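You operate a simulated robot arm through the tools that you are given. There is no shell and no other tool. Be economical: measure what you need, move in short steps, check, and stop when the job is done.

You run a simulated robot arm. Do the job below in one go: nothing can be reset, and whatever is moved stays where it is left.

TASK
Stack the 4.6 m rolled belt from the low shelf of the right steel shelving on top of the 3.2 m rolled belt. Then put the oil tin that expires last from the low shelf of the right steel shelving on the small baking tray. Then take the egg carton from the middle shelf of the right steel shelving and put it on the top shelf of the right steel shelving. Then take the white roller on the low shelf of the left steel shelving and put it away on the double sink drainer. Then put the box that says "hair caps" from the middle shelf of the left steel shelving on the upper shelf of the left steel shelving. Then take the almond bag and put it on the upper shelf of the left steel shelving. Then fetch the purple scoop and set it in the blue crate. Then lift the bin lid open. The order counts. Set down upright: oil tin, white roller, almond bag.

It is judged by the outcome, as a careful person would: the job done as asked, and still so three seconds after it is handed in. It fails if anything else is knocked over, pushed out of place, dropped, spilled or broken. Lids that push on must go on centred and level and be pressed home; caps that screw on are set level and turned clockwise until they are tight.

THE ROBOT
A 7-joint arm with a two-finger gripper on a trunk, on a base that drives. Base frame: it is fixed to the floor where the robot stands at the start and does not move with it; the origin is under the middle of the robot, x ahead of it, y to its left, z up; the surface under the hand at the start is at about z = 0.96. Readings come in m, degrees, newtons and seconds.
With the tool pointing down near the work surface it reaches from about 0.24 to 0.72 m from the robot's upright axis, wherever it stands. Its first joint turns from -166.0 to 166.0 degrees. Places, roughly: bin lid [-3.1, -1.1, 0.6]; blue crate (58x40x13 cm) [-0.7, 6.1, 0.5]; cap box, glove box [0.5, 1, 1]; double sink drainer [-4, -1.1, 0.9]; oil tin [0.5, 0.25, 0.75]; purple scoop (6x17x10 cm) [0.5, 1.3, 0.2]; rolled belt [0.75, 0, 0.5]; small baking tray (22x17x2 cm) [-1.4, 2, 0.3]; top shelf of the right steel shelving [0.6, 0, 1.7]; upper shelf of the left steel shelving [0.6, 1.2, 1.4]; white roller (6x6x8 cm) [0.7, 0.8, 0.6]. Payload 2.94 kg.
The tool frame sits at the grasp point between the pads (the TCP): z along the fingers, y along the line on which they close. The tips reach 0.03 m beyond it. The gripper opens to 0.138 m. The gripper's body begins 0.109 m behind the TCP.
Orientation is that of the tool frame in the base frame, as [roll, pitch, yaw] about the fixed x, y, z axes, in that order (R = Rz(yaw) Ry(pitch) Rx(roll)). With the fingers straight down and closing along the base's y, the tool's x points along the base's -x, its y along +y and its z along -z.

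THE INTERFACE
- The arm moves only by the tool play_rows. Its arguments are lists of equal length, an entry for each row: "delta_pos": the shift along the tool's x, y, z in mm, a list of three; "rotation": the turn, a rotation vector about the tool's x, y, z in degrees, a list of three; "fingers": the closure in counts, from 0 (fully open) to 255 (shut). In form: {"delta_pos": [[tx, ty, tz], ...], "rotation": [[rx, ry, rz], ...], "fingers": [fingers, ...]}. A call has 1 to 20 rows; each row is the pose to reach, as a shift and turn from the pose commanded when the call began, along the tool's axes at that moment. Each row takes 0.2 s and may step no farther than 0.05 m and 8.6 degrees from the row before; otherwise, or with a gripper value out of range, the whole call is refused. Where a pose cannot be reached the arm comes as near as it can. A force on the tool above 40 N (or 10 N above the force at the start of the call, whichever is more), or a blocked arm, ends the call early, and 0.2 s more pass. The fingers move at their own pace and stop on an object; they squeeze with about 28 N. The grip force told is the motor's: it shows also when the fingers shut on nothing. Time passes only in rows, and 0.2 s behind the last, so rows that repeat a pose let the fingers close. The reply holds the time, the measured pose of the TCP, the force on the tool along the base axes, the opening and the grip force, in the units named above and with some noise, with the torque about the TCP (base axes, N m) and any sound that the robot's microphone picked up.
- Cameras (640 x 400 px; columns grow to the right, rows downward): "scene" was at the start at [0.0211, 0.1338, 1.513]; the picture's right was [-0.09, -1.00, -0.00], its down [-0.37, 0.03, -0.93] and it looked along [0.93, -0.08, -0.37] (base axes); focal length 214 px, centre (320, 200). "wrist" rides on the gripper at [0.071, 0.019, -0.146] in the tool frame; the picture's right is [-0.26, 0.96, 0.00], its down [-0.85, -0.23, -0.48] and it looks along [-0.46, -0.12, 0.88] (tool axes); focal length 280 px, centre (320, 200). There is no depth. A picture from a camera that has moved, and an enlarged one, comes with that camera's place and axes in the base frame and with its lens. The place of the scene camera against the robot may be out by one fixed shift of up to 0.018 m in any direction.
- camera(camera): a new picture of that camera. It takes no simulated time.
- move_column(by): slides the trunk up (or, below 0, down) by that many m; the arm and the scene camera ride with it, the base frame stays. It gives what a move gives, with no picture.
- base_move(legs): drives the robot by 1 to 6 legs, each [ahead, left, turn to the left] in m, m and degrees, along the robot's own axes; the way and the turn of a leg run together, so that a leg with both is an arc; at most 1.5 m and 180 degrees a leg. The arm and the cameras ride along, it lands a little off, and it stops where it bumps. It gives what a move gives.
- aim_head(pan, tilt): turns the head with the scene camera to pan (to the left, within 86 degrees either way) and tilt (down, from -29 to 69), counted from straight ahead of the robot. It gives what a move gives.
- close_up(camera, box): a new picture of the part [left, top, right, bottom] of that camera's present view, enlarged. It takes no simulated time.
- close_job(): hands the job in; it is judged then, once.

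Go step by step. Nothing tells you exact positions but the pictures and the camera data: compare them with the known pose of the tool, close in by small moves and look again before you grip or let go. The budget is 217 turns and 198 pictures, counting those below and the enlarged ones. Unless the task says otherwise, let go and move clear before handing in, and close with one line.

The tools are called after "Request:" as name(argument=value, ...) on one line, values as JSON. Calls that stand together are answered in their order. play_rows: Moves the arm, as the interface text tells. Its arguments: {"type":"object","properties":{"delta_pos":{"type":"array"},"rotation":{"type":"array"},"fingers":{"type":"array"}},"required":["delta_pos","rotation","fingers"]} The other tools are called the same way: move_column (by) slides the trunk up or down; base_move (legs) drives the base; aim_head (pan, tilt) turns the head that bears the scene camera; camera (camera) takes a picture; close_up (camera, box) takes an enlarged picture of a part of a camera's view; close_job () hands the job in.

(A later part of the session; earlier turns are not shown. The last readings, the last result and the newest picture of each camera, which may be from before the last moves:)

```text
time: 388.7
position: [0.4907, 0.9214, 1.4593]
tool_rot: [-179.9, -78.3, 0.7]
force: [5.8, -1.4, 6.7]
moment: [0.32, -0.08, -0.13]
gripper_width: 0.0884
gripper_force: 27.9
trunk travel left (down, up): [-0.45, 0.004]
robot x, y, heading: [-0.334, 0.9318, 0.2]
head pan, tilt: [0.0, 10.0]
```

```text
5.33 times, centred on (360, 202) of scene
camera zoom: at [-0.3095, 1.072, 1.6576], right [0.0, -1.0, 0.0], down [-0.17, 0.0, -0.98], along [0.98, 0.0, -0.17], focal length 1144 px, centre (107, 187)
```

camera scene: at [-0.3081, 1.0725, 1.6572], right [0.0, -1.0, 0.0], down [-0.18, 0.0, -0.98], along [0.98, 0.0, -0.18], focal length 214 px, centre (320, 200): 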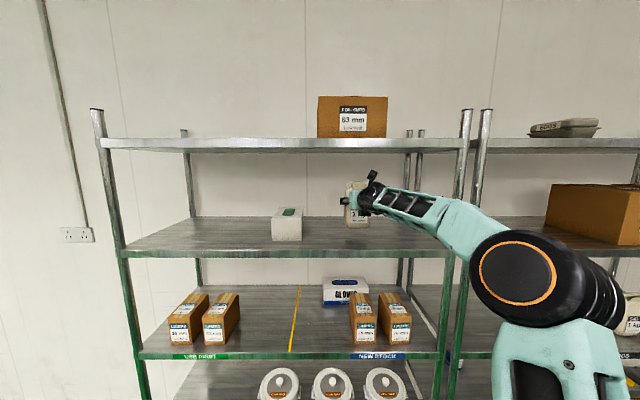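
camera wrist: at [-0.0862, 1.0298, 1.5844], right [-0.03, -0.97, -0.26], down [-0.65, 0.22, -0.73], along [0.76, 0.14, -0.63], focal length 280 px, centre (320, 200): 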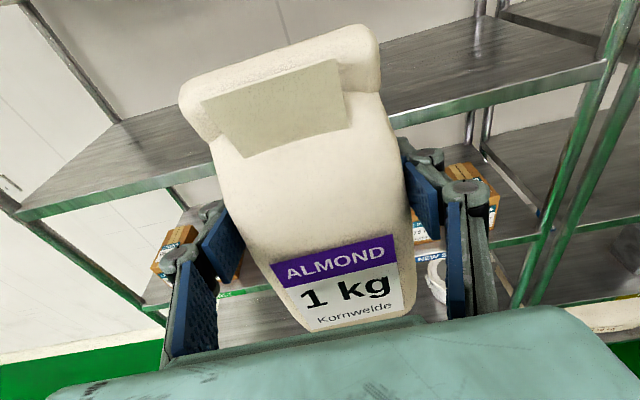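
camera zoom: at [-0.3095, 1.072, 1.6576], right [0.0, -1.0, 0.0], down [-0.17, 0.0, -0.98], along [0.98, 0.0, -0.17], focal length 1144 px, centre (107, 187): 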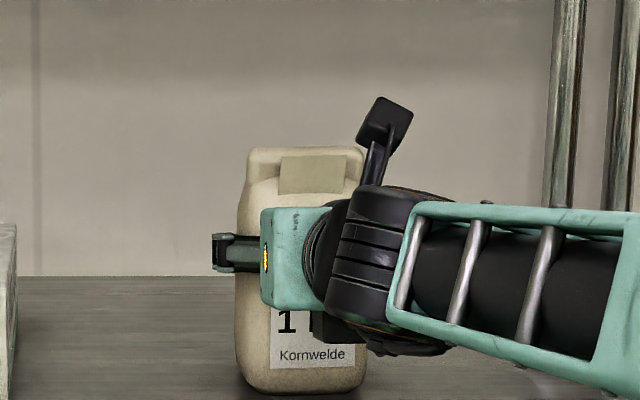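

The bag stands on the shelf. Ease, release, back out.

Request:
play_rows(delta_pos=[[4, 0, -1], [4, 0, -1], [4, 0, -1], [4, 0, -1], [4, 0, -1]], rotation=[[0, 0, 0], [0, 0, 0], [0, 0, 0], [0, 0, 0], [0, 0, 0]], fingers=[255, 150, 30, 0, 0])

Request:
base_move(legs=[[-0.4, 0, 0]])

Request:
camera(camera="wrist")

```text
time: 389.9
position: [0.4897, 0.9231, 1.4573]
tool_rot: [-179.9, -77.8, 0.7]
force: [0.0, 0.6, -0.4]
moment: [0.02, -0.02, 0.02]
gripper_width: 0.1382
gripper_force: 0.2
trunk travel left (down, up): [-0.45, 0.004]
robot x, y, heading: [-0.3323, 0.9311, -0.2]
head pan, tilt: [0.0, 10.0]
```

```text
time: 392.4
position: [0.0853, 0.9234, 1.4593]
tool_rot: [-179.9, -77.8, 0.7]
force: [0.0, 0.2, 0.8]
moment: [0.05, 0.02, -0.01]
gripper_width: 0.1379
gripper_force: 0.1
trunk travel left (down, up): [-0.45, 0.004]
robot x, y, heading: [-0.7373, 0.9344, -0.0]
head pan, tilt: [0.0, 10.0]
```

```text
40 pictures are left
camera wrist: at [-0.0414, 0.902, 1.5582], right [-0.04, -0.97, -0.26], down [-0.65, 0.22, -0.73], along [0.76, 0.14, -0.63], focal length 280 px, centre (320, 200)
```

wrist: 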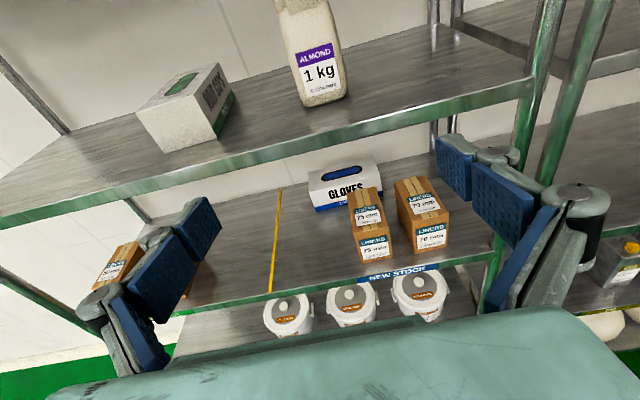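

The almond bag stands on the upper shelf beside the box. Now for the scoop on the bottom shelf: lower everything with the hand pitched 60° down and look at it.

Request:
move_column(by=-0.4)

Request:
move_column(by=-0.05)

Request:
play_rows(delta_pos=[[-44, 0, 4], [-88, 0, 8], [-132, 0, 11], [-176, 0, 15], [-220, 0, 19], [-264, 0, 23], [-308, 0, 26], [-352, 0, 30], [-396, 0, 34], [-440, 0, 38], [-484, 0, 41], [-528, 0, 45], [-572, 0, 49], [-616, 0, 52], [-660, 0, 56], [-704, 0, 60]], rotation=[[0, -3, 0], [0, -6, 0], [0, -9, 0], [0, -12, 0], [0, -15, 0], [0, -18, 0], [0, -21, 0], [0, -24, 0], [0, -27, 0], [0, -30, 0], [0, -33, 0], [0, -36, 0], [0, -39, 0], [0, -42, 0], [0, -45, 0], [0, -48, 0]], fingers=[0, 0, 0, 0, 0, 0, 0, 0, 0, 0, 0, 0, 0, 0, 0, 0])

Request:
base_move(legs=[[0.3, 0.37, 0]])

Request:
camera(camera="wrist")

```text
time: 396.2
position: [0.0864, 0.9234, 1.0583]
tool_rot: [-180.0, -77.9, 0.6]
force: [0.2, -0.5, 0.1]
moment: [-0.02, 0.01, -0.02]
gripper_width: 0.1378
gripper_force: 0.1
trunk travel left (down, up): [-0.05, 0.404]
robot x, y, heading: [-0.735, 0.9313, -0.3]
head pan, tilt: [0.0, 10.0]
```

```text
time: 397.2
position: [0.0864, 0.9232, 1.0082]
tool_rot: [-179.9, -77.9, 0.7]
force: [0.1, 0.6, 0.4]
moment: [-0.01, 0.02, -0.03]
gripper_width: 0.1381
gripper_force: 0.1
trunk travel left (down, up): [0.0, 0.454]
robot x, y, heading: [-0.7385, 0.9305, -0.2]
head pan, tilt: [0.0, 10.0]
```

```text
time: 400.6
position: [-0.0034, 0.9245, 0.3063]
tool_rot: [-179.9, -29.8, 0.9]
force: [1.4, 0.5, 0.7]
moment: [0.01, 0.08, -0.01]
gripper_width: 0.1379
gripper_force: 0.1
trunk travel left (down, up): [0.0, 0.454]
robot x, y, heading: [-0.7368, 0.93, -0.1]
head pan, tilt: [0.0, 10.0]
```

```text
time: 404.4
position: [0.3057, 1.2892, 0.3059]
tool_rot: [-180.0, -30.0, 0.2]
force: [-0.9, -0.2, 0.3]
moment: [0.03, 0.0, 0.02]
gripper_width: 0.1381
gripper_force: 0.1
trunk travel left (down, up): [0.0, 0.454]
robot x, y, heading: [-0.4278, 1.3044, -0.9]
head pan, tilt: [0.0, 10.0]
```

```text
39 pictures are left
camera wrist: at [0.2952, 1.2679, 0.4673], right [-0.22, -0.97, -0.13], down [-0.97, 0.23, -0.01], along [0.04, 0.12, -0.99], focal length 280 px, centre (320, 200)
```

wrist: 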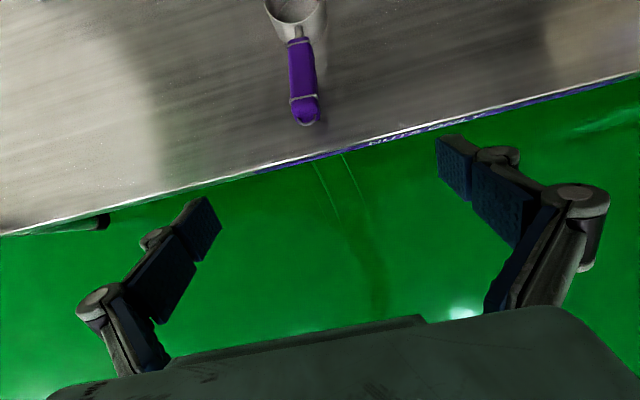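

The scoop's handle points straight towards me (from the cup at (0.51, 1.28) to its end at (0.41, 1.30)), so I can pinch the handle. Move over it with the fingers open.

Request:
play_rows(delta_pos=[[18, 0, 42], [35, -1, 84], [53, -2, 126], [70, -3, 167]], rotation=[[0, 0, 0], [0, 0, 0], [0, 0, 0], [0, 0, 0]], fingers=[60, 60, 60, 60])

Request:
camera(camera="wrist")

```text
time: 405.4
position: [0.3802, 1.2876, 0.2399]
tool_rot: [-179.9, -29.8, 0.1]
force: [0.9, 0.2, 0.8]
moment: [-0.01, 0.03, 0.01]
gripper_width: 0.1057
gripper_force: 0.1
out of reach, approached as far as the arm can: row 3, 4
trunk travel left (down, up): [0.0, 0.454]
robot x, y, heading: [-0.4258, 1.3049, -0.9]
head pan, tilt: [0.0, 10.0]
```

```text
38 pictures are left
camera wrist: at [0.3697, 1.2674, 0.4011], right [-0.23, -0.97, -0.13], down [-0.97, 0.23, -0.01], along [0.04, 0.13, -0.99], focal length 280 px, centre (320, 200)
```

wrist: 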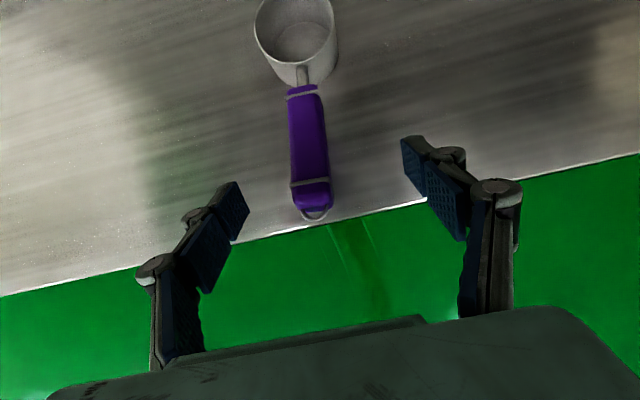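

Request:
play_rows(delta_pos=[[-43, -4, -25], [-87, -8, -50]], rotation=[[0, 0, 0], [0, 0, 0]], fingers=[60, 60])

Request:
base_move(legs=[[0.15, 0, 0.7]])

Request:
play_rows(delta_pos=[[-10, 0, 17], [-20, 0, 35], [-26, 0, 45]], rotation=[[0, 0, 0], [0, 0, 0], [0, 0, 0]], fingers=[60, 60, 60])

Request:
camera(camera="wrist")

```text
refused: row 2 steps farther than a row can; nothing moved
```

```text
time: 406.8
position: [0.5244, 1.3014, 0.2303]
tool_rot: [-179.9, -29.2, 1.2]
force: [0.7, 0.2, 0.6]
moment: [0.01, -0.02, 0.03]
gripper_width: 0.1056
gripper_force: 0.1
trunk travel left (down, up): [0.0, 0.454]
robot x, y, heading: [-0.276, 1.3035, 0.2]
head pan, tilt: [0.0, 10.0]
```

```text
time: 407.6
position: [0.5144, 1.3008, 0.2109]
tool_rot: [-179.9, -29.5, 1.1]
force: [0.7, 0.3, 0.1]
moment: [-0.01, -0.02, -0.01]
gripper_width: 0.1053
gripper_force: 0.2
out of reach, approached as far as the arm can: row 1, 2, 3
trunk travel left (down, up): [0.0, 0.454]
robot x, y, heading: [-0.283, 1.305, 0.1]
head pan, tilt: [0.0, 10.0]
```

```text
37 pictures are left
camera wrist: at [0.5057, 1.2802, 0.3717], right [-0.21, -0.97, -0.13], down [-0.98, 0.21, 0.0], along [0.03, 0.13, -0.99], focal length 280 px, centre (320, 200)
```

wrist: 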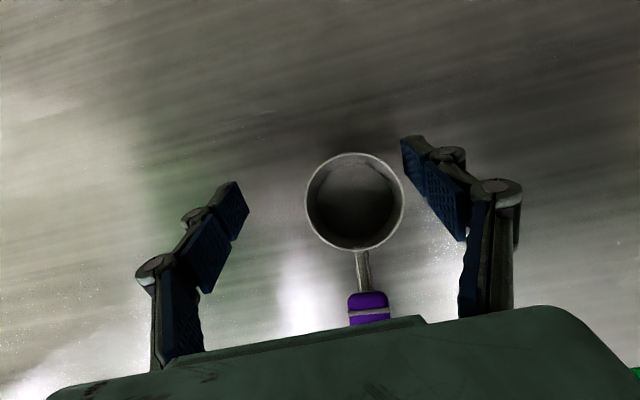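

The hand slid further in, above the cup (rim z≈0.204). Gripping the cup itself is just as good; first shift right 2 cm to centre it, then pull back 6 cm with the base going forward equally.

Request:
play_rows(delta_pos=[[0, 10, 0], [0, 19, 0]], rotation=[[0, 0, 0], [0, 0, 0]], fingers=[0, 0])

Request:
base_move(legs=[[0.06, 0, 0]])

Request:
play_rows(delta_pos=[[-26, 0, -15], [-55, 0, -34], [-64, 0, -21], [-68, 0, -13]], rotation=[[0, 0, 0], [0, 0, 0], [0, 0, 0], [0, 0, 0]], fingers=[0, 0, 0, 0])

Request:
camera(camera="wrist")

```text
time: 408.2
position: [0.5155, 1.281, 0.2084]
tool_rot: [180.0, -29.6, 1.1]
force: [0.1, 0.4, 0.1]
moment: [-0.01, -0.04, -0.02]
gripper_width: 0.1381
gripper_force: 0.0
trunk travel left (down, up): [0.0, 0.454]
robot x, y, heading: [-0.277, 1.3047, 0.0]
head pan, tilt: [0.0, 10.0]
```

```text
time: 409.2
position: [0.5718, 1.284, 0.199]
tool_rot: [-179.8, -28.8, 1.1]
force: [0.3, -0.1, -0.3]
moment: [0.02, 0.0, -0.03]
gripper_width: 0.1381
gripper_force: 0.2
trunk travel left (down, up): [0.0, 0.454]
robot x, y, heading: [-0.2145, 1.3052, -0.1]
head pan, tilt: [0.0, 10.0]
```

```text
time: 410.2
position: [0.5077, 1.2807, 0.1836]
tool_rot: [-179.8, -29.2, 1.3]
force: [0.4, 0.5, 0.6]
moment: [0.02, -0.01, 0.0]
gripper_width: 0.138
gripper_force: 0.1
trunk travel left (down, up): [0.0, 0.454]
robot x, y, heading: [-0.2148, 1.304, -0.0]
head pan, tilt: [0.0, 10.0]
```

```text
36 pictures are left
camera wrist: at [0.4998, 1.2607, 0.3448], right [-0.21, -0.97, -0.13], down [-0.98, 0.21, 0.0], along [0.02, 0.13, -0.99], focal length 280 px, centre (320, 200)
```

wrist: 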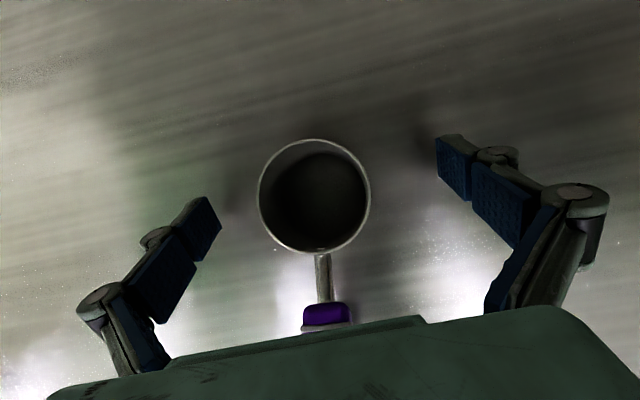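

Centred on the cup. Close, lift 4 cm and back out.

Request:
play_rows(delta_pos=[[0, 0, 0], [0, 0, 0], [0, 0, 0], [0, 0, 0], [0, 0, 0], [10, 0, -17], [20, 0, -35]], rotation=[[0, 0, 0], [0, 0, 0], [0, 0, 0], [0, 0, 0], [0, 0, 0], [0, 0, 0], [0, 0, 0]], fingers=[255, 255, 255, 255, 255, 255, 255])

Request:
base_move(legs=[[-0.4, 0, 0]])

Request:
camera(camera="wrist")

```text
time: 411.8
position: [0.4957, 1.2841, 0.2108]
tool_rot: [-179.7, -28.0, 1.2]
force: [-0.8, -0.6, -2.7]
moment: [-0.01, -0.12, -0.01]
gripper_width: 0.053
gripper_force: 28.2
trunk travel left (down, up): [0.0, 0.454]
robot x, y, heading: [-0.2168, 1.3012, 0.1]
head pan, tilt: [0.0, 10.0]
```

```text
time: 414.3
position: [0.0951, 1.289, 0.2226]
tool_rot: [-179.8, -29.1, 2.0]
force: [-0.6, -0.4, -2.9]
moment: [-0.02, -0.08, 0.03]
gripper_width: 0.053
gripper_force: 28.0
trunk travel left (down, up): [0.0, 0.454]
robot x, y, heading: [-0.6298, 1.2994, 1.1]
head pan, tilt: [0.0, 10.0]
```

```text
35 pictures are left
camera wrist: at [0.0874, 1.2688, 0.3841], right [-0.19, -0.97, -0.13], down [-0.98, 0.2, 0.0], along [0.02, 0.13, -0.99], focal length 280 px, centre (320, 200)
```

wrist: 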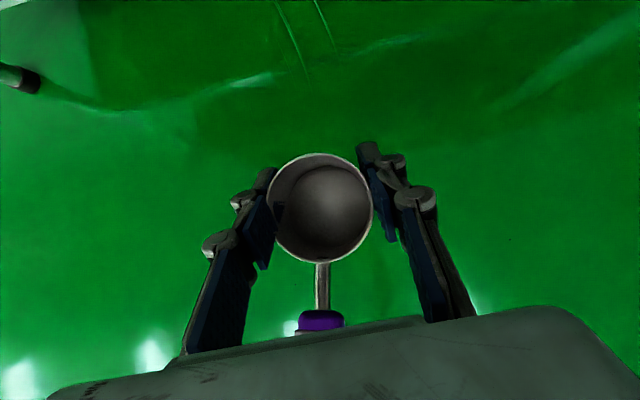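

The scoop is held. Raise it and drive along the aisle towards the blue crates.

Request:
move_column(by=0.4)

Request:
base_move(legs=[[0, 0, 89], [1.2, 0.07, 0], [1.2, 0.08, 0]])

Request:
aim_head(pan=0, tilt=20)

Request:
camera(camera="scene")

```text
time: 418.1
position: [0.0954, 1.2895, 0.6228]
tool_rot: [-179.8, -29.0, 1.9]
force: [0.2, 0.2, -2.8]
moment: [-0.02, -0.1, 0.0]
gripper_width: 0.0526
gripper_force: 27.8
trunk travel left (down, up): [-0.4, 0.054]
robot x, y, heading: [-0.6303, 1.299, 0.9]
head pan, tilt: [0.0, 10.0]
```

```text
time: 433.9
position: [-0.7207, 4.4546, 0.6233]
tool_rot: [-179.9, -29.1, 89.1]
force: [0.6, -0.6, -2.4]
moment: [0.09, 0.0, 0.01]
gripper_width: 0.0527
gripper_force: 27.8
trunk travel left (down, up): [-0.4, 0.054]
robot x, y, heading: [-0.77, 3.7313, 87.8]
head pan, tilt: [0.0, 10.0]
```

```text
time: 434.6
position: [-0.7217, 4.4532, 0.622]
tool_rot: [-179.8, -29.0, 89.2]
force: [-0.4, 0.5, -2.8]
moment: [0.06, 0.0, -0.01]
gripper_width: 0.0528
gripper_force: 27.9
trunk travel left (down, up): [-0.4, 0.054]
robot x, y, heading: [-0.767, 3.7327, 87.9]
head pan, tilt: [0.0, 20.0]
```

```text
34 pictures are left
camera scene: at [-0.8927, 3.7571, 1.591], right [1.0, -0.03, 0.0], down [-0.01, -0.34, -0.94], along [0.03, 0.94, -0.34], focal length 214 px, centre (320, 200)
```

scene: 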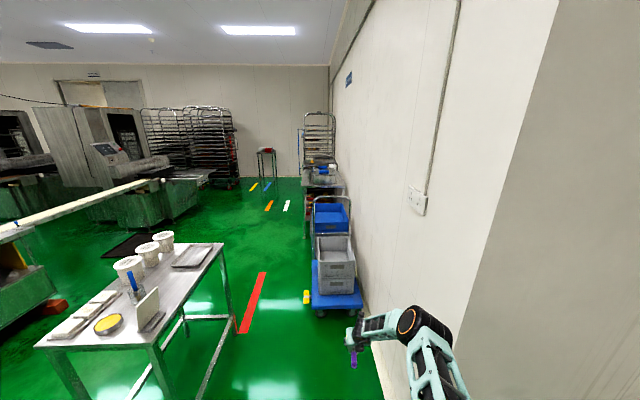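

Request:
close_up(camera="scene", box=[270, 150, 430, 325])

```text
2.29 times, centred on (350, 238) of scene
camera zoom: at [-0.8927, 3.7571, 1.591], right [1.0, -0.03, 0.0], down [-0.01, -0.34, -0.94], along [0.03, 0.94, -0.34], focal length 490 px, centre (251, 114)
```

zoom: 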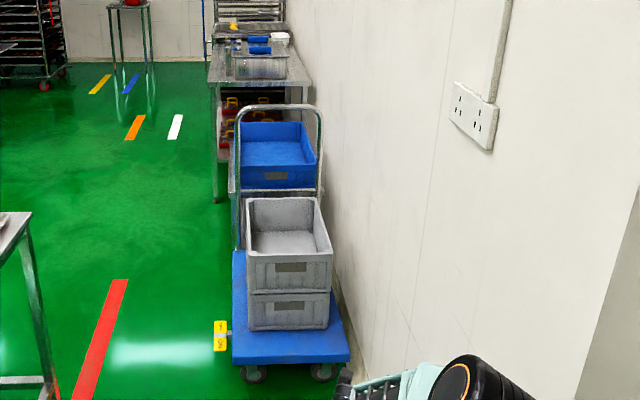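

The blue crate is behind a trolley handle and must be reached from the left side; the way round is left of the near table. I'll raise and retract the scoop well above table items first.

Request:
play_rows(delta_pos=[[12, 0, -46], [25, 0, -92], [37, 0, -138], [49, 0, -184], [62, 0, -230], [74, 0, -276], [86, 0, -322], [98, 0, -368], [111, 0, -414], [123, 0, -460], [135, 0, -506], [148, 0, -552], [160, 0, -598]], rotation=[[0, 0, 0], [0, 0, 0], [0, 0, 0], [0, 0, 0], [0, 0, 0], [0, 0, 0], [0, 0, 0], [0, 0, 0], [0, 0, 0], [0, 0, 0], [0, 0, 0], [0, 0, 0], [0, 0, 0]], fingers=[255, 255, 255, 255, 255, 255, 255, 255, 255, 255, 255, 255, 255])

Request:
aim_head(pan=75, tilt=35)

Request:
camera(camera="scene")

```text
time: 437.4
position: [-0.7222, 4.303, 1.2221]
tool_rot: [-179.9, -29.0, 89.2]
force: [-0.6, 0.5, -2.8]
moment: [0.09, -0.06, 0.0]
gripper_width: 0.0534
gripper_force: 27.9
trunk travel left (down, up): [-0.4, 0.054]
robot x, y, heading: [-0.7689, 3.7334, 88.1]
head pan, tilt: [0.0, 20.0]
```

```text
time: 438.9
position: [-0.722, 4.3054, 1.2207]
tool_rot: [-179.9, -29.0, 89.1]
force: [0.4, 0.2, -2.9]
moment: [0.07, -0.02, 0.0]
gripper_width: 0.0534
gripper_force: 28.2
trunk travel left (down, up): [-0.4, 0.054]
robot x, y, heading: [-0.7704, 3.731, 88.0]
head pan, tilt: [75.0, 35.0]
```

```text
32 pictures are left
camera scene: at [-0.9801, 3.6897, 1.5672], right [0.29, 0.96, 0.0], down [0.55, -0.17, -0.82], along [-0.78, 0.24, -0.57], focal length 214 px, centre (320, 200)
```

scene: 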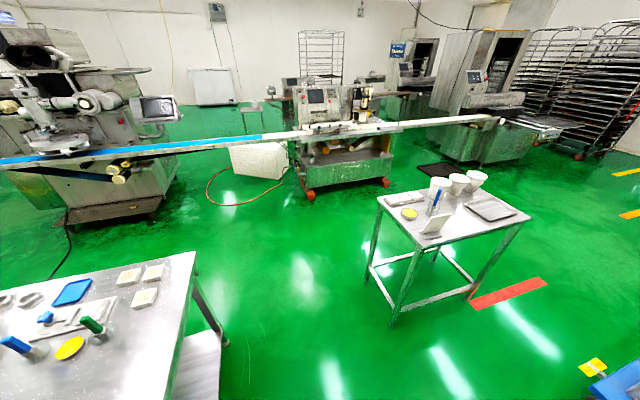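

The way round the table's left side is clear. Drive round it in legs.

Request:
base_move(legs=[[0.09, 0, 2], [0, 0.85, 0], [0, 0.85, 0], [1.2, 0, 0], [0.9, 0, 0], [0, -0.7, 0]])

Request:
aim_head(pan=-60, tilt=35)

Request:
camera(camera="scene")

```text
time: 471.2
position: [-1.7385, 6.4919, 1.2222]
tool_rot: [-179.8, -29.0, 91.5]
force: [-0.1, 0.4, -2.7]
moment: [0.09, 0.01, 0.01]
gripper_width: 0.0528
gripper_force: 28.2
trunk travel left (down, up): [-0.4, 0.054]
robot x, y, heading: [-1.7598, 5.9207, 90.2]
head pan, tilt: [75.0, 35.0]
```

```text
time: 473.3
position: [-1.7393, 6.4922, 1.2213]
tool_rot: [-179.8, -29.0, 91.4]
force: [0.1, 0.7, -3.1]
moment: [0.09, -0.04, 0.0]
gripper_width: 0.0526
gripper_force: 28.2
trunk travel left (down, up): [-0.4, 0.054]
robot x, y, heading: [-1.763, 5.9174, 90.6]
head pan, tilt: [-60.0, 35.0]
```

```text
31 pictures are left
camera scene: at [-1.8097, 5.8879, 1.5671], right [0.51, -0.86, 0.0], down [-0.49, -0.29, -0.82], along [0.71, 0.42, -0.57], focal length 214 px, centre (320, 200)
```

scene: 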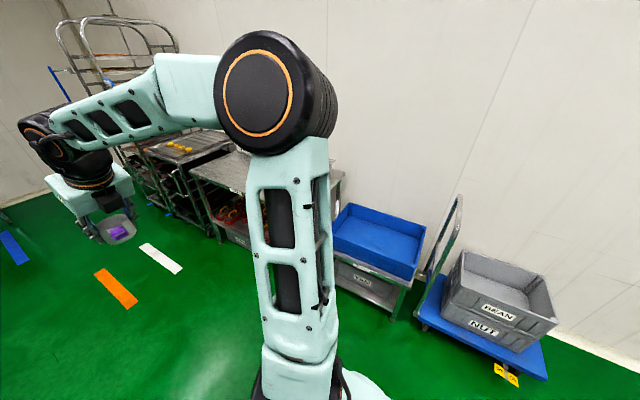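

The blue crate is empty, on a low trolley. Turn to face it and approach.

Request:
base_move(legs=[[0, 0, -90.4], [0.42, 0.13, 0]])

Request:
camera(camera="wrist")

```text
time: 479.8
position: [-0.7802, 6.0363, 1.2208]
tool_rot: [-179.7, -28.9, 2.0]
force: [-0.2, -0.5, -2.5]
moment: [-0.04, -0.09, -0.01]
gripper_width: 0.0527
gripper_force: 28.2
trunk travel left (down, up): [-0.4, 0.054]
robot x, y, heading: [-1.3536, 6.0486, 0.9]
head pan, tilt: [-60.0, 35.0]
```

```text
30 pictures are left
camera wrist: at [-0.7877, 6.0154, 1.3828], right [-0.19, -0.97, -0.13], down [-0.98, 0.19, 0.0], along [0.02, 0.13, -0.99], focal length 280 px, centre (320, 200)
```

wrist: 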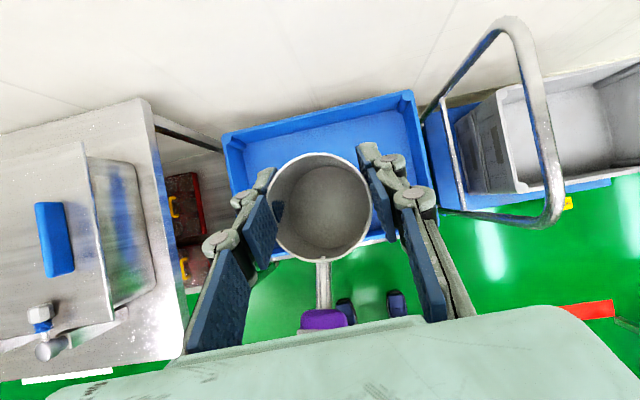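

Position confirmed: crate x -0.92…-0.52, y 5.82…6.37. Lower the column, centre over the crate and lower into it.

Request:
move_column(by=-0.4)

Request:
play_rows(delta_pos=[[35, -13, 19], [70, -26, 39], [105, -40, 58], [81, -40, 102], [57, -40, 146], [33, -40, 190], [9, -40, 233], [-15, -40, 277]], rotation=[[0, 0, 0], [0, 0, 0], [0, 0, 0], [0, 0, 0], [0, 0, 0], [0, 0, 0], [0, 0, 0], [0, 0, 0]], fingers=[255, 255, 255, 255, 255, 255, 255, 255])

Request:
camera(camera="wrist")

```text
time: 483.6
position: [-0.7804, 6.0359, 0.8211]
tool_rot: [-179.9, -29.0, 2.0]
force: [0.0, -0.3, -2.5]
moment: [-0.05, -0.07, 0.02]
gripper_width: 0.0528
gripper_force: 27.5
trunk travel left (down, up): [0.0, 0.454]
robot x, y, heading: [-1.356, 6.0543, 1.1]
head pan, tilt: [-60.0, 35.0]
```

```text
refused: row 4 steps farther than a row can; nothing moved
```

```text
29 pictures are left
camera wrist: at [-0.7882, 6.0153, 0.983], right [-0.19, -0.97, -0.13], down [-0.98, 0.19, 0.0], along [0.02, 0.13, -0.99], focal length 280 px, centre (320, 200)
```

wrist: 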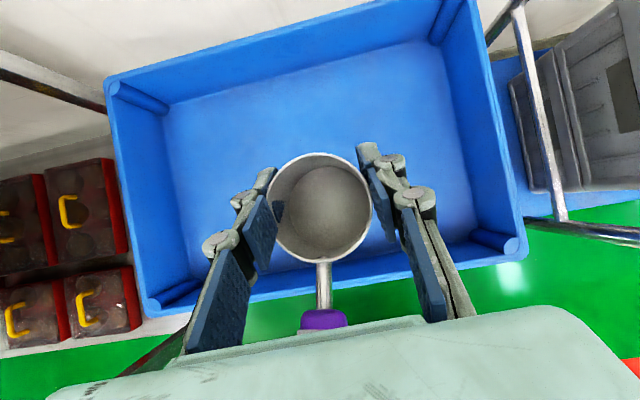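

Request:
play_rows(delta_pos=[[35, -13, 19], [70, -26, 39], [105, -40, 58], [84, -40, 98], [62, -40, 138], [41, -40, 178], [19, -40, 217], [-2, -40, 257]], rotation=[[0, 0, 0], [0, 0, 0], [0, 0, 0], [0, 0, 0], [0, 0, 0], [0, 0, 0], [0, 0, 0], [0, 0, 0]], fingers=[255, 255, 255, 255, 255, 255, 255, 255])

Request:
camera(camera="wrist")

```text
time: 485.4
position: [-0.658, 6.0824, 0.5948]
tool_rot: [-179.8, -29.0, 2.0]
force: [0.1, 0.1, -2.3]
moment: [0.0, -0.04, 0.01]
gripper_width: 0.0528
gripper_force: 27.8
trunk travel left (down, up): [0.0, 0.454]
robot x, y, heading: [-1.3535, 6.0549, 1.0]
head pan, tilt: [-60.0, 35.0]
```

```text
28 pictures are left
camera wrist: at [-0.6666, 6.0621, 0.757], right [-0.19, -0.97, -0.13], down [-0.98, 0.19, 0.0], along [0.02, 0.13, -0.99], focal length 280 px, centre (320, 200)
```

wrist: 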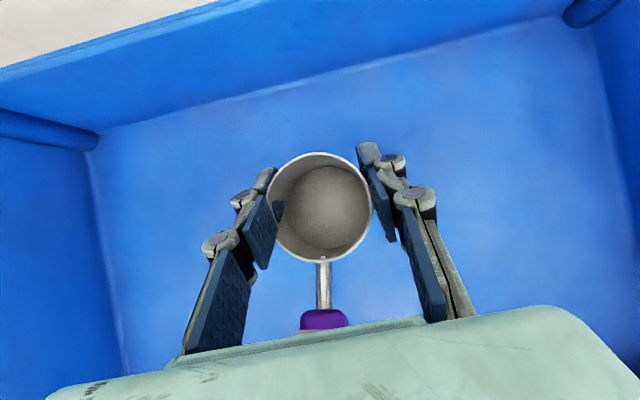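

Request:
play_rows(delta_pos=[[-10, 0, 18], [-20, 0, 36], [-24, 0, 44]], rotation=[[0, 0, 0], [0, 0, 0], [0, 0, 0]], fingers=[255, 255, 255])

Request:
play_rows(delta_pos=[[-4, 0, 7], [-7, 0, 13]], rotation=[[0, 0, 0], [0, 0, 0]], fingers=[255, 255])

```text
time: 486.2
position: [-0.6582, 6.0812, 0.5439]
tool_rot: [-179.8, -29.0, 2.0]
force: [-0.9, 0.1, -3.3]
moment: [-0.01, -0.11, -0.01]
gripper_width: 0.0531
gripper_force: 28.2
trunk travel left (down, up): [0.0, 0.454]
robot x, y, heading: [-1.3544, 6.0526, 0.8]
head pan, tilt: [-60.0, 35.0]
```

```text
time: 486.8
position: [-0.6585, 6.0796, 0.5294]
tool_rot: [-179.7, -29.1, 2.0]
force: [0.2, 0.4, -2.6]
moment: [0.04, -0.04, 0.02]
gripper_width: 0.0529
gripper_force: 27.7
trunk travel left (down, up): [0.0, 0.454]
robot x, y, heading: [-1.3522, 6.0506, 1.0]
head pan, tilt: [-60.0, 35.0]
```

Request:
play_rows(delta_pos=[[-4, 0, 6], [-7, 0, 12]], rotation=[[0, 0, 0], [0, 0, 0]], fingers=[255, 255])

Request:
play_rows(delta_pos=[[-3, 0, 5], [-6, 0, 10]], rotation=[[0, 0, 0], [0, 0, 0]], fingers=[255, 255])

```text
time: 487.4
position: [-0.6589, 6.0799, 0.5162]
tool_rot: [-179.8, -29.0, 2.0]
force: [0.2, 0.5, -2.0]
moment: [-0.05, -0.07, -0.01]
gripper_width: 0.0529
gripper_force: 28.3
trunk travel left (down, up): [0.0, 0.454]
robot x, y, heading: [-1.3553, 6.0522, 1.1]
head pan, tilt: [-60.0, 35.0]
```

```text
time: 488.0
position: [-0.66, 6.0803, 0.5035]
tool_rot: [-179.7, -29.0, 2.0]
force: [-1.0, 0.5, -2.7]
moment: [-0.02, -0.12, -0.03]
gripper_width: 0.0531
gripper_force: 27.7
trunk travel left (down, up): [0.0, 0.454]
robot x, y, heading: [-1.3544, 6.0486, 0.9]
head pan, tilt: [-60.0, 35.0]
```

Request:
play_rows(delta_pos=[[-3, 0, 6], [-6, 0, 11]], rotation=[[0, 0, 0], [0, 0, 0]], fingers=[255, 255])

Request:
play_rows(delta_pos=[[-3, 0, 5], [-6, 0, 10]], rotation=[[0, 0, 0], [0, 0, 0]], fingers=[255, 255])

Request:
camera(camera="wrist")

```text
time: 488.6
position: [-0.659, 6.0814, 0.4923]
tool_rot: [-179.8, -29.2, 2.0]
force: [-0.6, 0.2, -2.1]
moment: [0.0, -0.07, -0.01]
gripper_width: 0.0528
gripper_force: 28.2
trunk travel left (down, up): [0.0, 0.454]
robot x, y, heading: [-1.3552, 6.0539, 1.0]
head pan, tilt: [-60.0, 35.0]
```

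```text
time: 489.4
position: [-0.6555, 6.0803, 0.49]
tool_rot: [-179.9, -30.1, 2.0]
force: [-7.6, -1.4, 19.5]
moment: [0.28, 0.12, 0.09]
gripper_width: 0.0526
gripper_force: 28.2
trunk travel left (down, up): [0.0, 0.454]
robot x, y, heading: [-1.3569, 6.0516, 0.9]
head pan, tilt: [-60.0, 35.0]
stopped in row 2: the force on the tool passed its limit at 41 N (the readings are from after the stop); the commanded pose is now the measured one
```

```text
27 pictures are left
camera wrist: at [-0.6655, 6.0608, 0.6517], right [-0.19, -0.97, -0.13], down [-0.98, 0.19, -0.01], along [0.04, 0.13, -0.99], focal length 280 px, centre (320, 200)
```

wrist: 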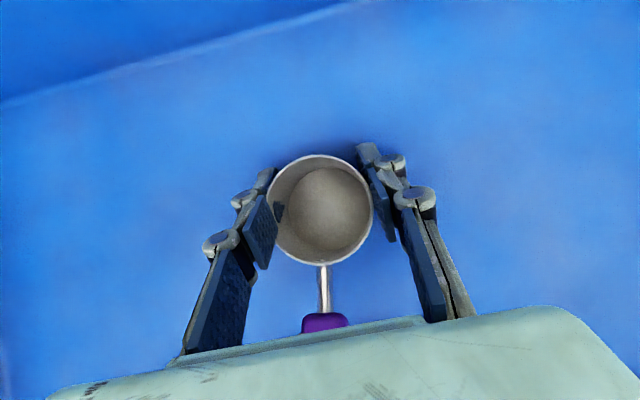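

The scoop is on the crate floor. Ease, release, and withdraw upwards.

Request:
play_rows(delta_pos=[[2, 0, -3], [2, 0, -3], [2, 0, -3], [2, 0, -3], [20, 0, -40], [40, 0, -80], [58, 0, -120], [76, 0, -160], [94, 0, -200]], rotation=[[0, 0, 0], [0, 0, 0], [0, 0, 0], [0, 0, 0], [0, 0, 0], [0, 0, 0], [0, 0, 0], [0, 0, 0], [0, 0, 0]], fingers=[255, 100, 60, 60, 60, 60, 60, 60, 60])

Request:
camera(camera="wrist")

```text
time: 491.4
position: [-0.6762, 6.0815, 0.7051]
tool_rot: [-179.8, -29.6, 2.0]
force: [0.1, 0.9, -0.1]
moment: [-0.02, 0.0, -0.02]
gripper_width: 0.1056
gripper_force: 0.0
trunk travel left (down, up): [0.0, 0.454]
robot x, y, heading: [-1.3562, 6.0526, 0.8]
head pan, tilt: [-60.0, 35.0]
```

```text
26 pictures are left
camera wrist: at [-0.6855, 6.0608, 0.8671], right [-0.19, -0.97, -0.13], down [-0.98, 0.19, 0.0], along [0.03, 0.13, -0.99], focal length 280 px, centre (320, 200)
```

wrist: 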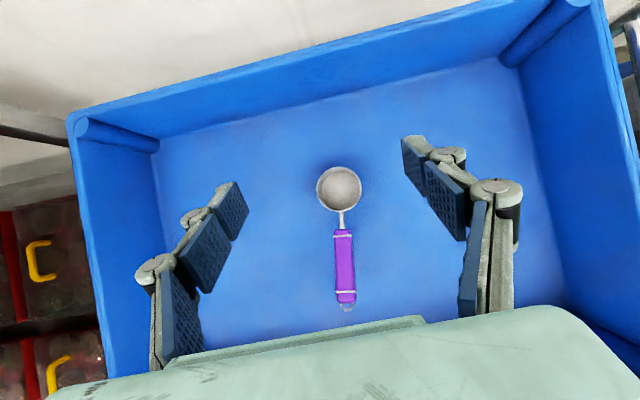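

The scoop lies in the blue crate. Last job: the bin lid. I'll raise the arm and drive back the way I came.

Request:
move_column(by=0.4)

Request:
play_rows(delta_pos=[[1, 0, -46], [2, 0, -91], [3, 0, -137], [4, 0, -182], [5, 0, -228]], rotation=[[0, 0, 0], [0, 0, 0], [0, 0, 0], [0, 0, 0], [0, 0, 0]], fingers=[60, 60, 60, 60, 60])

Request:
base_move(legs=[[-0.55, 0, 0], [-0.55, 0, 0], [0, 0, -90.8], [1.1, 0, 0], [1.1, 0, 0]])

```text
time: 495.2
position: [-0.6755, 6.0812, 1.1064]
tool_rot: [-179.7, -29.6, 2.0]
force: [-0.5, -0.7, 0.9]
moment: [-0.03, 0.01, 0.0]
gripper_width: 0.1055
gripper_force: 0.2
trunk travel left (down, up): [-0.4, 0.054]
robot x, y, heading: [-1.3542, 6.0538, 1.0]
head pan, tilt: [-60.0, 35.0]
```

```text
time: 496.4
position: [-0.7886, 6.0778, 1.307]
tool_rot: [-179.8, -29.6, 2.1]
force: [-0.4, 0.7, -0.6]
moment: [-0.01, -0.03, -0.02]
gripper_width: 0.1055
gripper_force: 0.0
trunk travel left (down, up): [-0.4, 0.054]
robot x, y, heading: [-1.3533, 6.0515, 1.1]
head pan, tilt: [-60.0, 35.0]
```

```text
time: 516.3
position: [-2.468, 3.3619, 1.3067]
tool_rot: [-179.8, -29.6, -89.7]
force: [-0.4, 0.0, -0.1]
moment: [0.0, -0.02, 0.02]
gripper_width: 0.1056
gripper_force: 0.0
trunk travel left (down, up): [-0.4, 0.054]
robot x, y, heading: [-2.4791, 3.9326, -90.7]
head pan, tilt: [-60.0, 35.0]
```

Request:
base_move(legs=[[0.09, 0, 0.7], [0, 0.85, 0], [0, 0.87, 0], [1.4, 0, 0], [1.4, 0.05, 0], [0.95, 0.05, 0]])

Request:
base_move(legs=[[0, 0, -90], [0.1, 0, 0]])

```text
time: 550.4
position: [-0.6904, -0.5185, 1.3076]
tool_rot: [-179.8, -29.5, -90.5]
force: [0.4, -0.4, -0.2]
moment: [0.01, 0.03, 0.04]
gripper_width: 0.1056
gripper_force: 0.1
trunk travel left (down, up): [-0.4, 0.054]
robot x, y, heading: [-0.6917, 0.0481, -91.6]
head pan, tilt: [-60.0, 35.0]
```

```text
time: 555.3
position: [-1.36, 0.0401, 1.3081]
tool_rot: [-179.8, -29.6, -179.4]
force: [-0.1, 0.4, 0.8]
moment: [-0.01, -0.06, -0.01]
gripper_width: 0.1056
gripper_force: 0.0
trunk travel left (down, up): [-0.4, 0.054]
robot x, y, heading: [-0.7929, 0.0528, 179.6]
head pan, tilt: [-60.0, 35.0]
```

Request:
base_move(legs=[[0.1, 0.05, 0], [1.1, 0, 0], [0, -0.28, 0], [1.1, 0, 0], [0, 0, 90]])

Request:
aim_head(pan=0, tilt=45)

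Request:
camera(camera="scene")

```text
time: 573.5
position: [-3.1128, -0.2026, 1.3074]
tool_rot: [-179.8, -29.6, -94.1]
force: [0.6, 0.0, -0.1]
moment: [-0.02, 0.01, -0.02]
gripper_width: 0.1055
gripper_force: 0.1
trunk travel left (down, up): [-0.4, 0.054]
robot x, y, heading: [-3.0775, 0.3656, -95.0]
head pan, tilt: [-60.0, 35.0]
```

```text
time: 574.8
position: [-3.1118, -0.2039, 1.3078]
tool_rot: [-179.9, -29.6, -94.0]
force: [0.0, -0.8, -1.0]
moment: [0.02, 0.03, 0.01]
gripper_width: 0.1055
gripper_force: 0.1
trunk travel left (down, up): [-0.4, 0.054]
robot x, y, heading: [-3.0815, 0.3601, -95.1]
head pan, tilt: [0.0, 45.0]
```

```text
25 pictures are left
camera scene: at [-2.9345, 0.3591, 1.5523], right [-1.0, 0.09, 0.0], down [0.06, 0.7, -0.71], along [-0.06, -0.7, -0.71], focal length 214 px, centre (320, 200)
```

scene: 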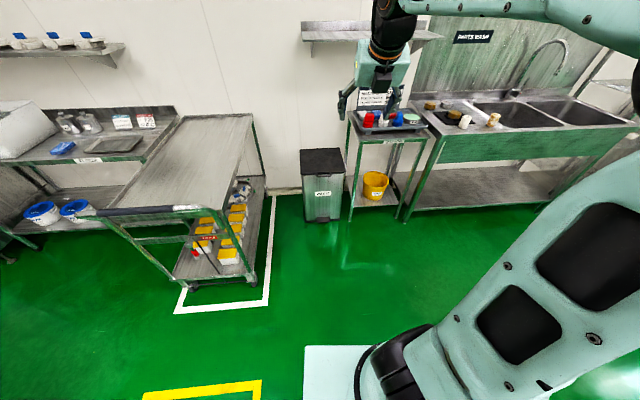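

Request:
close_up(camera="scene", box=[280, 135, 380, 230])

```text
4.21 times, centred on (330, 182) of scene
camera zoom: at [-2.9345, 0.3591, 1.5523], right [-1.0, 0.09, 0.0], down [0.06, 0.7, -0.71], along [-0.06, -0.7, -0.71], focal length 903 px, centre (278, 274)
```

zoom: 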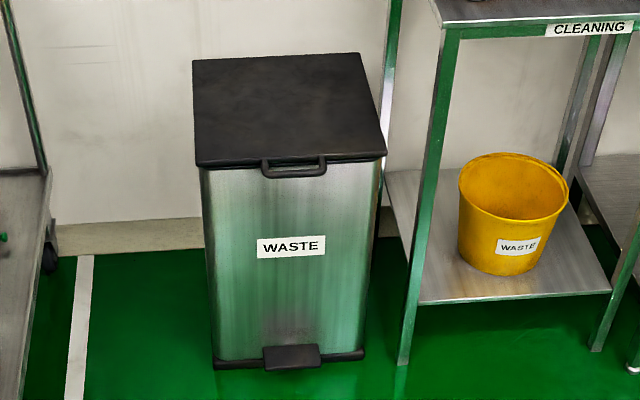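

The bin lid's front edge is at y≈-0.86, handle centre x≈-3.073, z≈0.57. I'll line up and bring closed fingers in flat below the handle bar.

Request:
base_move(legs=[[0, 0, 5], [0.56, -0.012, 0]])

Request:
move_column(by=-0.3)

Request:
play_rows(delta_pos=[[-23, 0, 41], [-46, 0, 82], [-70, 0, 123], [-93, 0, 164], [-116, 0, 205], [-139, 0, 245], [-162, 0, 286], [-186, 0, 327], [-209, 0, 368], [-232, 0, 409]], rotation=[[0, 6, 0], [0, 12, 0], [0, 18, 0], [0, 24, 0], [0, 30, 0], [0, 36, 0], [0, 42, 0], [0, 48, 0], [0, 54, 0], [0, 59, 0]], fingers=[255, 255, 255, 255, 255, 255, 255, 255, 255, 255])

Request:
camera(camera="wrist")

```text
time: 578.4
position: [-3.084, -0.7514, 1.3084]
tool_rot: [-179.8, -29.6, -89.7]
force: [-0.2, 0.0, -0.4]
moment: [0.0, 0.0, 0.01]
gripper_width: 0.1057
gripper_force: 0.1
trunk travel left (down, up): [-0.4, 0.054]
robot x, y, heading: [-3.0951, -0.1832, -90.4]
head pan, tilt: [0.0, 45.0]
```

```text
time: 581.4
position: [-3.0848, -0.7517, 1.0077]
tool_rot: [-179.8, -29.6, -89.6]
force: [0.1, 0.2, 0.3]
moment: [0.01, -0.01, -0.02]
gripper_width: 0.1056
gripper_force: 0.0
trunk travel left (down, up): [-0.1, 0.354]
robot x, y, heading: [-3.0924, -0.183, -90.6]
head pan, tilt: [0.0, 45.0]
```

```text
time: 583.8
position: [-3.1836, -0.75, 0.6745]
tool_rot: [-159.6, -79.4, -148.3]
force: [-0.3, 0.3, -0.5]
moment: [0.04, -0.03, -0.02]
gripper_width: 0.0
gripper_force: 27.6
out of reach, approached as far as the arm can: row 4, 5, 6, 7, 8, 9, 10
trunk travel left (down, up): [-0.1, 0.354]
robot x, y, heading: [-3.0909, -0.1835, -90.4]
head pan, tilt: [0.0, 45.0]
stopped in row 10: the arm was blocked; the commanded pose is now the measured one
```

```text
23 pictures are left
camera wrist: at [-3.1219, -0.6319, 0.7679], right [-0.72, 0.62, -0.32], down [0.6, 0.31, -0.74], along [-0.36, -0.72, -0.59], focal length 280 px, centre (320, 200)
```

wrist: 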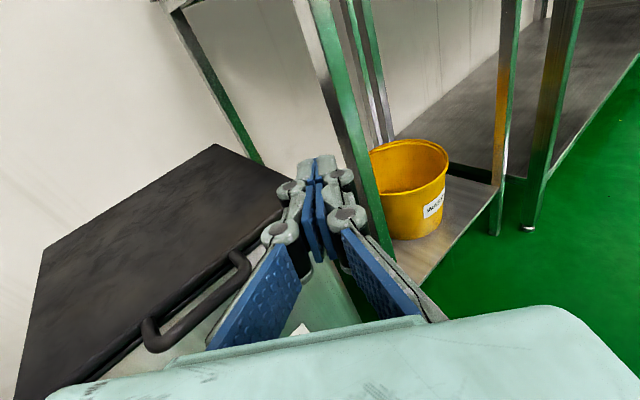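

The wrist came too close to the robot and twisted, though nothing was touched. The view shows the loop handle sticking out in front of the lid. I'll back off 0.3 m and straighten the hand.

Request:
base_move(legs=[[-0.3, 0, 0]])

Request:
play_rows(delta_pos=[[-22, -34, 19], [-44, -67, 38], [-66, -101, 57], [-87, -134, 75], [-109, -168, 94], [-131, -201, 113]], rotation=[[6.2, -0.4, -1.1], [12.3, -0.8, -2.2], [18.5, -1.2, -3.3], [24.7, -1.6, -4.3], [30.8, -2, -5.4], [37, -2.4, -6.5]], fingers=[255, 255, 255, 255, 255, 255])

Request:
camera(camera="wrist")

```text
time: 585.9
position: [-3.1794, -0.4498, 0.6748]
tool_rot: [-159.5, -79.3, -148.4]
force: [0.3, 0.7, 0.0]
moment: [0.01, -0.04, -0.01]
gripper_width: 0.0
gripper_force: 28.1
trunk travel left (down, up): [-0.1, 0.354]
robot x, y, heading: [-3.0908, 0.1158, -90.7]
head pan, tilt: [0.0, 45.0]
```

```text
time: 587.3
position: [-2.9917, -0.7103, 0.6328]
tool_rot: [-172.2, -73.5, -103.9]
force: [0.0, -0.2, -0.2]
moment: [0.01, 0.01, -0.02]
gripper_width: 0.0002
gripper_force: 28.1
out of reach, approached as far as the arm can: row 1, 2, 3, 4, 5, 6
trunk travel left (down, up): [-0.1, 0.354]
robot x, y, heading: [-3.09, 0.1174, -90.7]
head pan, tilt: [0.0, 45.0]
```

```text
22 pictures are left
camera wrist: at [-3.0015, -0.5886, 0.7409], right [-0.94, 0.18, -0.29], down [0.33, 0.66, -0.67], along [0.07, -0.73, -0.68], focal length 280 px, centre (320, 200)
```

wrist: 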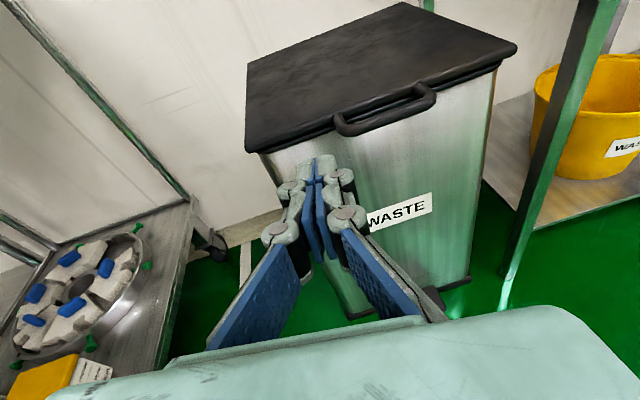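

The hand now points properly at the bin, p≈16°. I'll use the base and column only: shift right 8 cm, lower under the bar, then advance.

Request:
base_move(legs=[[0, -0.083, 0]])

Request:
move_column(by=-0.09)

Request:
base_move(legs=[[0.1, 0, 0]])

Request:
camera(camera="wrist")

```text
time: 588.7
position: [-3.0761, -0.7088, 0.6337]
tool_rot: [-172.0, -73.6, -104.1]
force: [0.0, 0.4, 0.0]
moment: [0.03, 0.02, 0.02]
gripper_width: 0.0
gripper_force: 28.5
trunk travel left (down, up): [-0.1, 0.354]
robot x, y, heading: [-3.177, 0.1221, -90.5]
head pan, tilt: [0.0, 45.0]
```

```text
time: 589.9
position: [-3.0774, -0.7096, 0.5437]
tool_rot: [-171.9, -73.6, -104.1]
force: [0.3, -0.5, 1.3]
moment: [0.0, 0.0, 0.02]
gripper_width: 0.0
gripper_force: 27.7
trunk travel left (down, up): [-0.01, 0.444]
robot x, y, heading: [-3.1763, 0.1192, -90.7]
head pan, tilt: [0.0, 45.0]
```

```text
time: 591.1
position: [-3.0772, -0.8082, 0.5428]
tool_rot: [-171.9, -73.5, -104.1]
force: [-0.2, -0.5, 0.2]
moment: [0.0, -0.03, 0.01]
gripper_width: 0.0
gripper_force: 28.3
trunk travel left (down, up): [-0.01, 0.444]
robot x, y, heading: [-3.1759, 0.0181, -90.7]
head pan, tilt: [0.0, 45.0]
```

```text
21 pictures are left
camera wrist: at [-3.0871, -0.6877, 0.6514], right [-0.94, 0.18, -0.29], down [0.33, 0.66, -0.67], along [0.07, -0.73, -0.68], focal length 280 px, centre (320, 200)
```

wrist: 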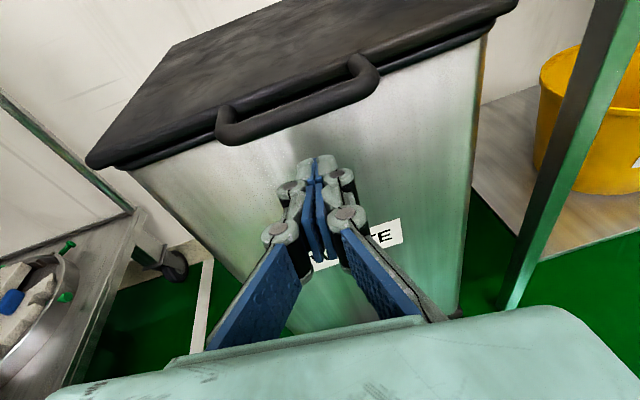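

The bar is at about y -0.87, z 0.566; fingertips are below and just short of it. Advance 5 cm under it, then lift slightly.

Request:
base_move(legs=[[0.05, 0, 0]])

Request:
move_column(by=0.04)

Request:
camera(camera="wrist")

```text
time: 592.0
position: [-3.077, -0.8592, 0.5428]
tool_rot: [-172.0, -73.5, -104.1]
force: [-0.2, -0.2, -0.7]
moment: [-0.01, -0.01, 0.02]
gripper_width: 0.0
gripper_force: 27.6
trunk travel left (down, up): [-0.01, 0.444]
robot x, y, heading: [-3.1774, -0.0288, -90.7]
head pan, tilt: [0.0, 45.0]
```

```text
time: 592.8
position: [-3.0782, -0.8584, 0.5833]
tool_rot: [-171.9, -73.5, -104.1]
force: [-0.2, 0.5, -1.3]
moment: [-0.06, 0.0, -0.01]
gripper_width: 0.0
gripper_force: 28.3
trunk travel left (down, up): [-0.05, 0.404]
robot x, y, heading: [-3.1795, -0.0302, -90.3]
head pan, tilt: [0.0, 45.0]
```

```text
20 pictures are left
camera wrist: at [-3.0873, -0.7373, 0.6912], right [-0.94, 0.18, -0.29], down [0.33, 0.66, -0.67], along [0.07, -0.73, -0.68], focal length 280 px, centre (320, 200)
```

wrist: 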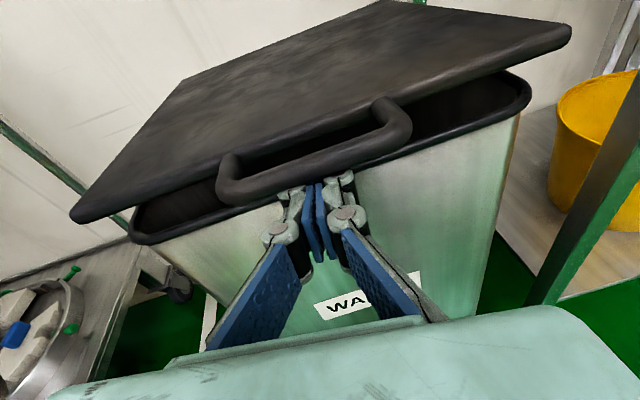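

The lid is lifting nicely on the fingers. Follow the arc: up 6 cm, forward 5 cm, up 8 cm.

Request:
move_column(by=0.06)

Request:
base_move(legs=[[0.05, 0, 0]])

Request:
move_column(by=0.07)

Request:
camera(camera="wrist")

```text
time: 593.8
position: [-3.0771, -0.8578, 0.6428]
tool_rot: [-171.9, -73.6, -104.0]
force: [0.9, 0.4, -1.6]
moment: [-0.02, 0.01, 0.04]
gripper_width: 0.0
gripper_force: 28.4
trunk travel left (down, up): [-0.11, 0.344]
robot x, y, heading: [-3.181, -0.0297, -90.5]
head pan, tilt: [0.0, 45.0]
```

```text
time: 594.8
position: [-3.0766, -0.9086, 0.6438]
tool_rot: [-171.8, -73.5, -104.0]
force: [0.0, 0.1, -1.4]
moment: [-0.02, 0.05, -0.02]
gripper_width: 0.0
gripper_force: 27.6
trunk travel left (down, up): [-0.11, 0.344]
robot x, y, heading: [-3.1793, -0.0778, -90.6]
head pan, tilt: [0.0, 45.0]
```

```text
time: 595.8
position: [-3.0765, -0.907, 0.7138]
tool_rot: [-172.0, -73.4, -104.0]
force: [0.1, 2.0, -1.1]
moment: [-0.02, -0.01, -0.01]
gripper_width: 0.0
gripper_force: 28.1
trunk travel left (down, up): [-0.18, 0.274]
robot x, y, heading: [-3.1771, -0.0793, -90.7]
head pan, tilt: [0.0, 45.0]
```

```text
19 pictures are left
camera wrist: at [-3.0869, -0.7862, 0.8214], right [-0.94, 0.18, -0.29], down [0.33, 0.66, -0.67], along [0.07, -0.73, -0.68], focal length 280 px, centre (320, 200)
```

wrist: 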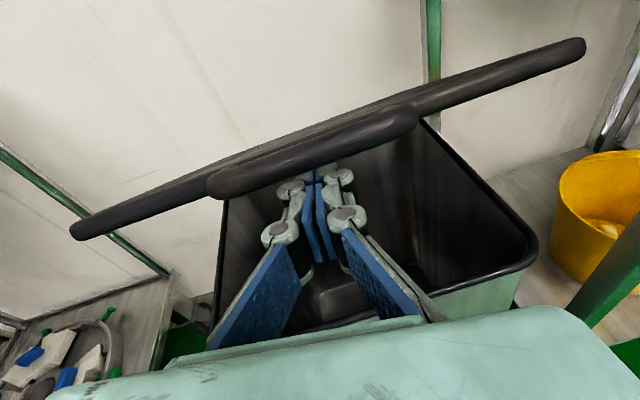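

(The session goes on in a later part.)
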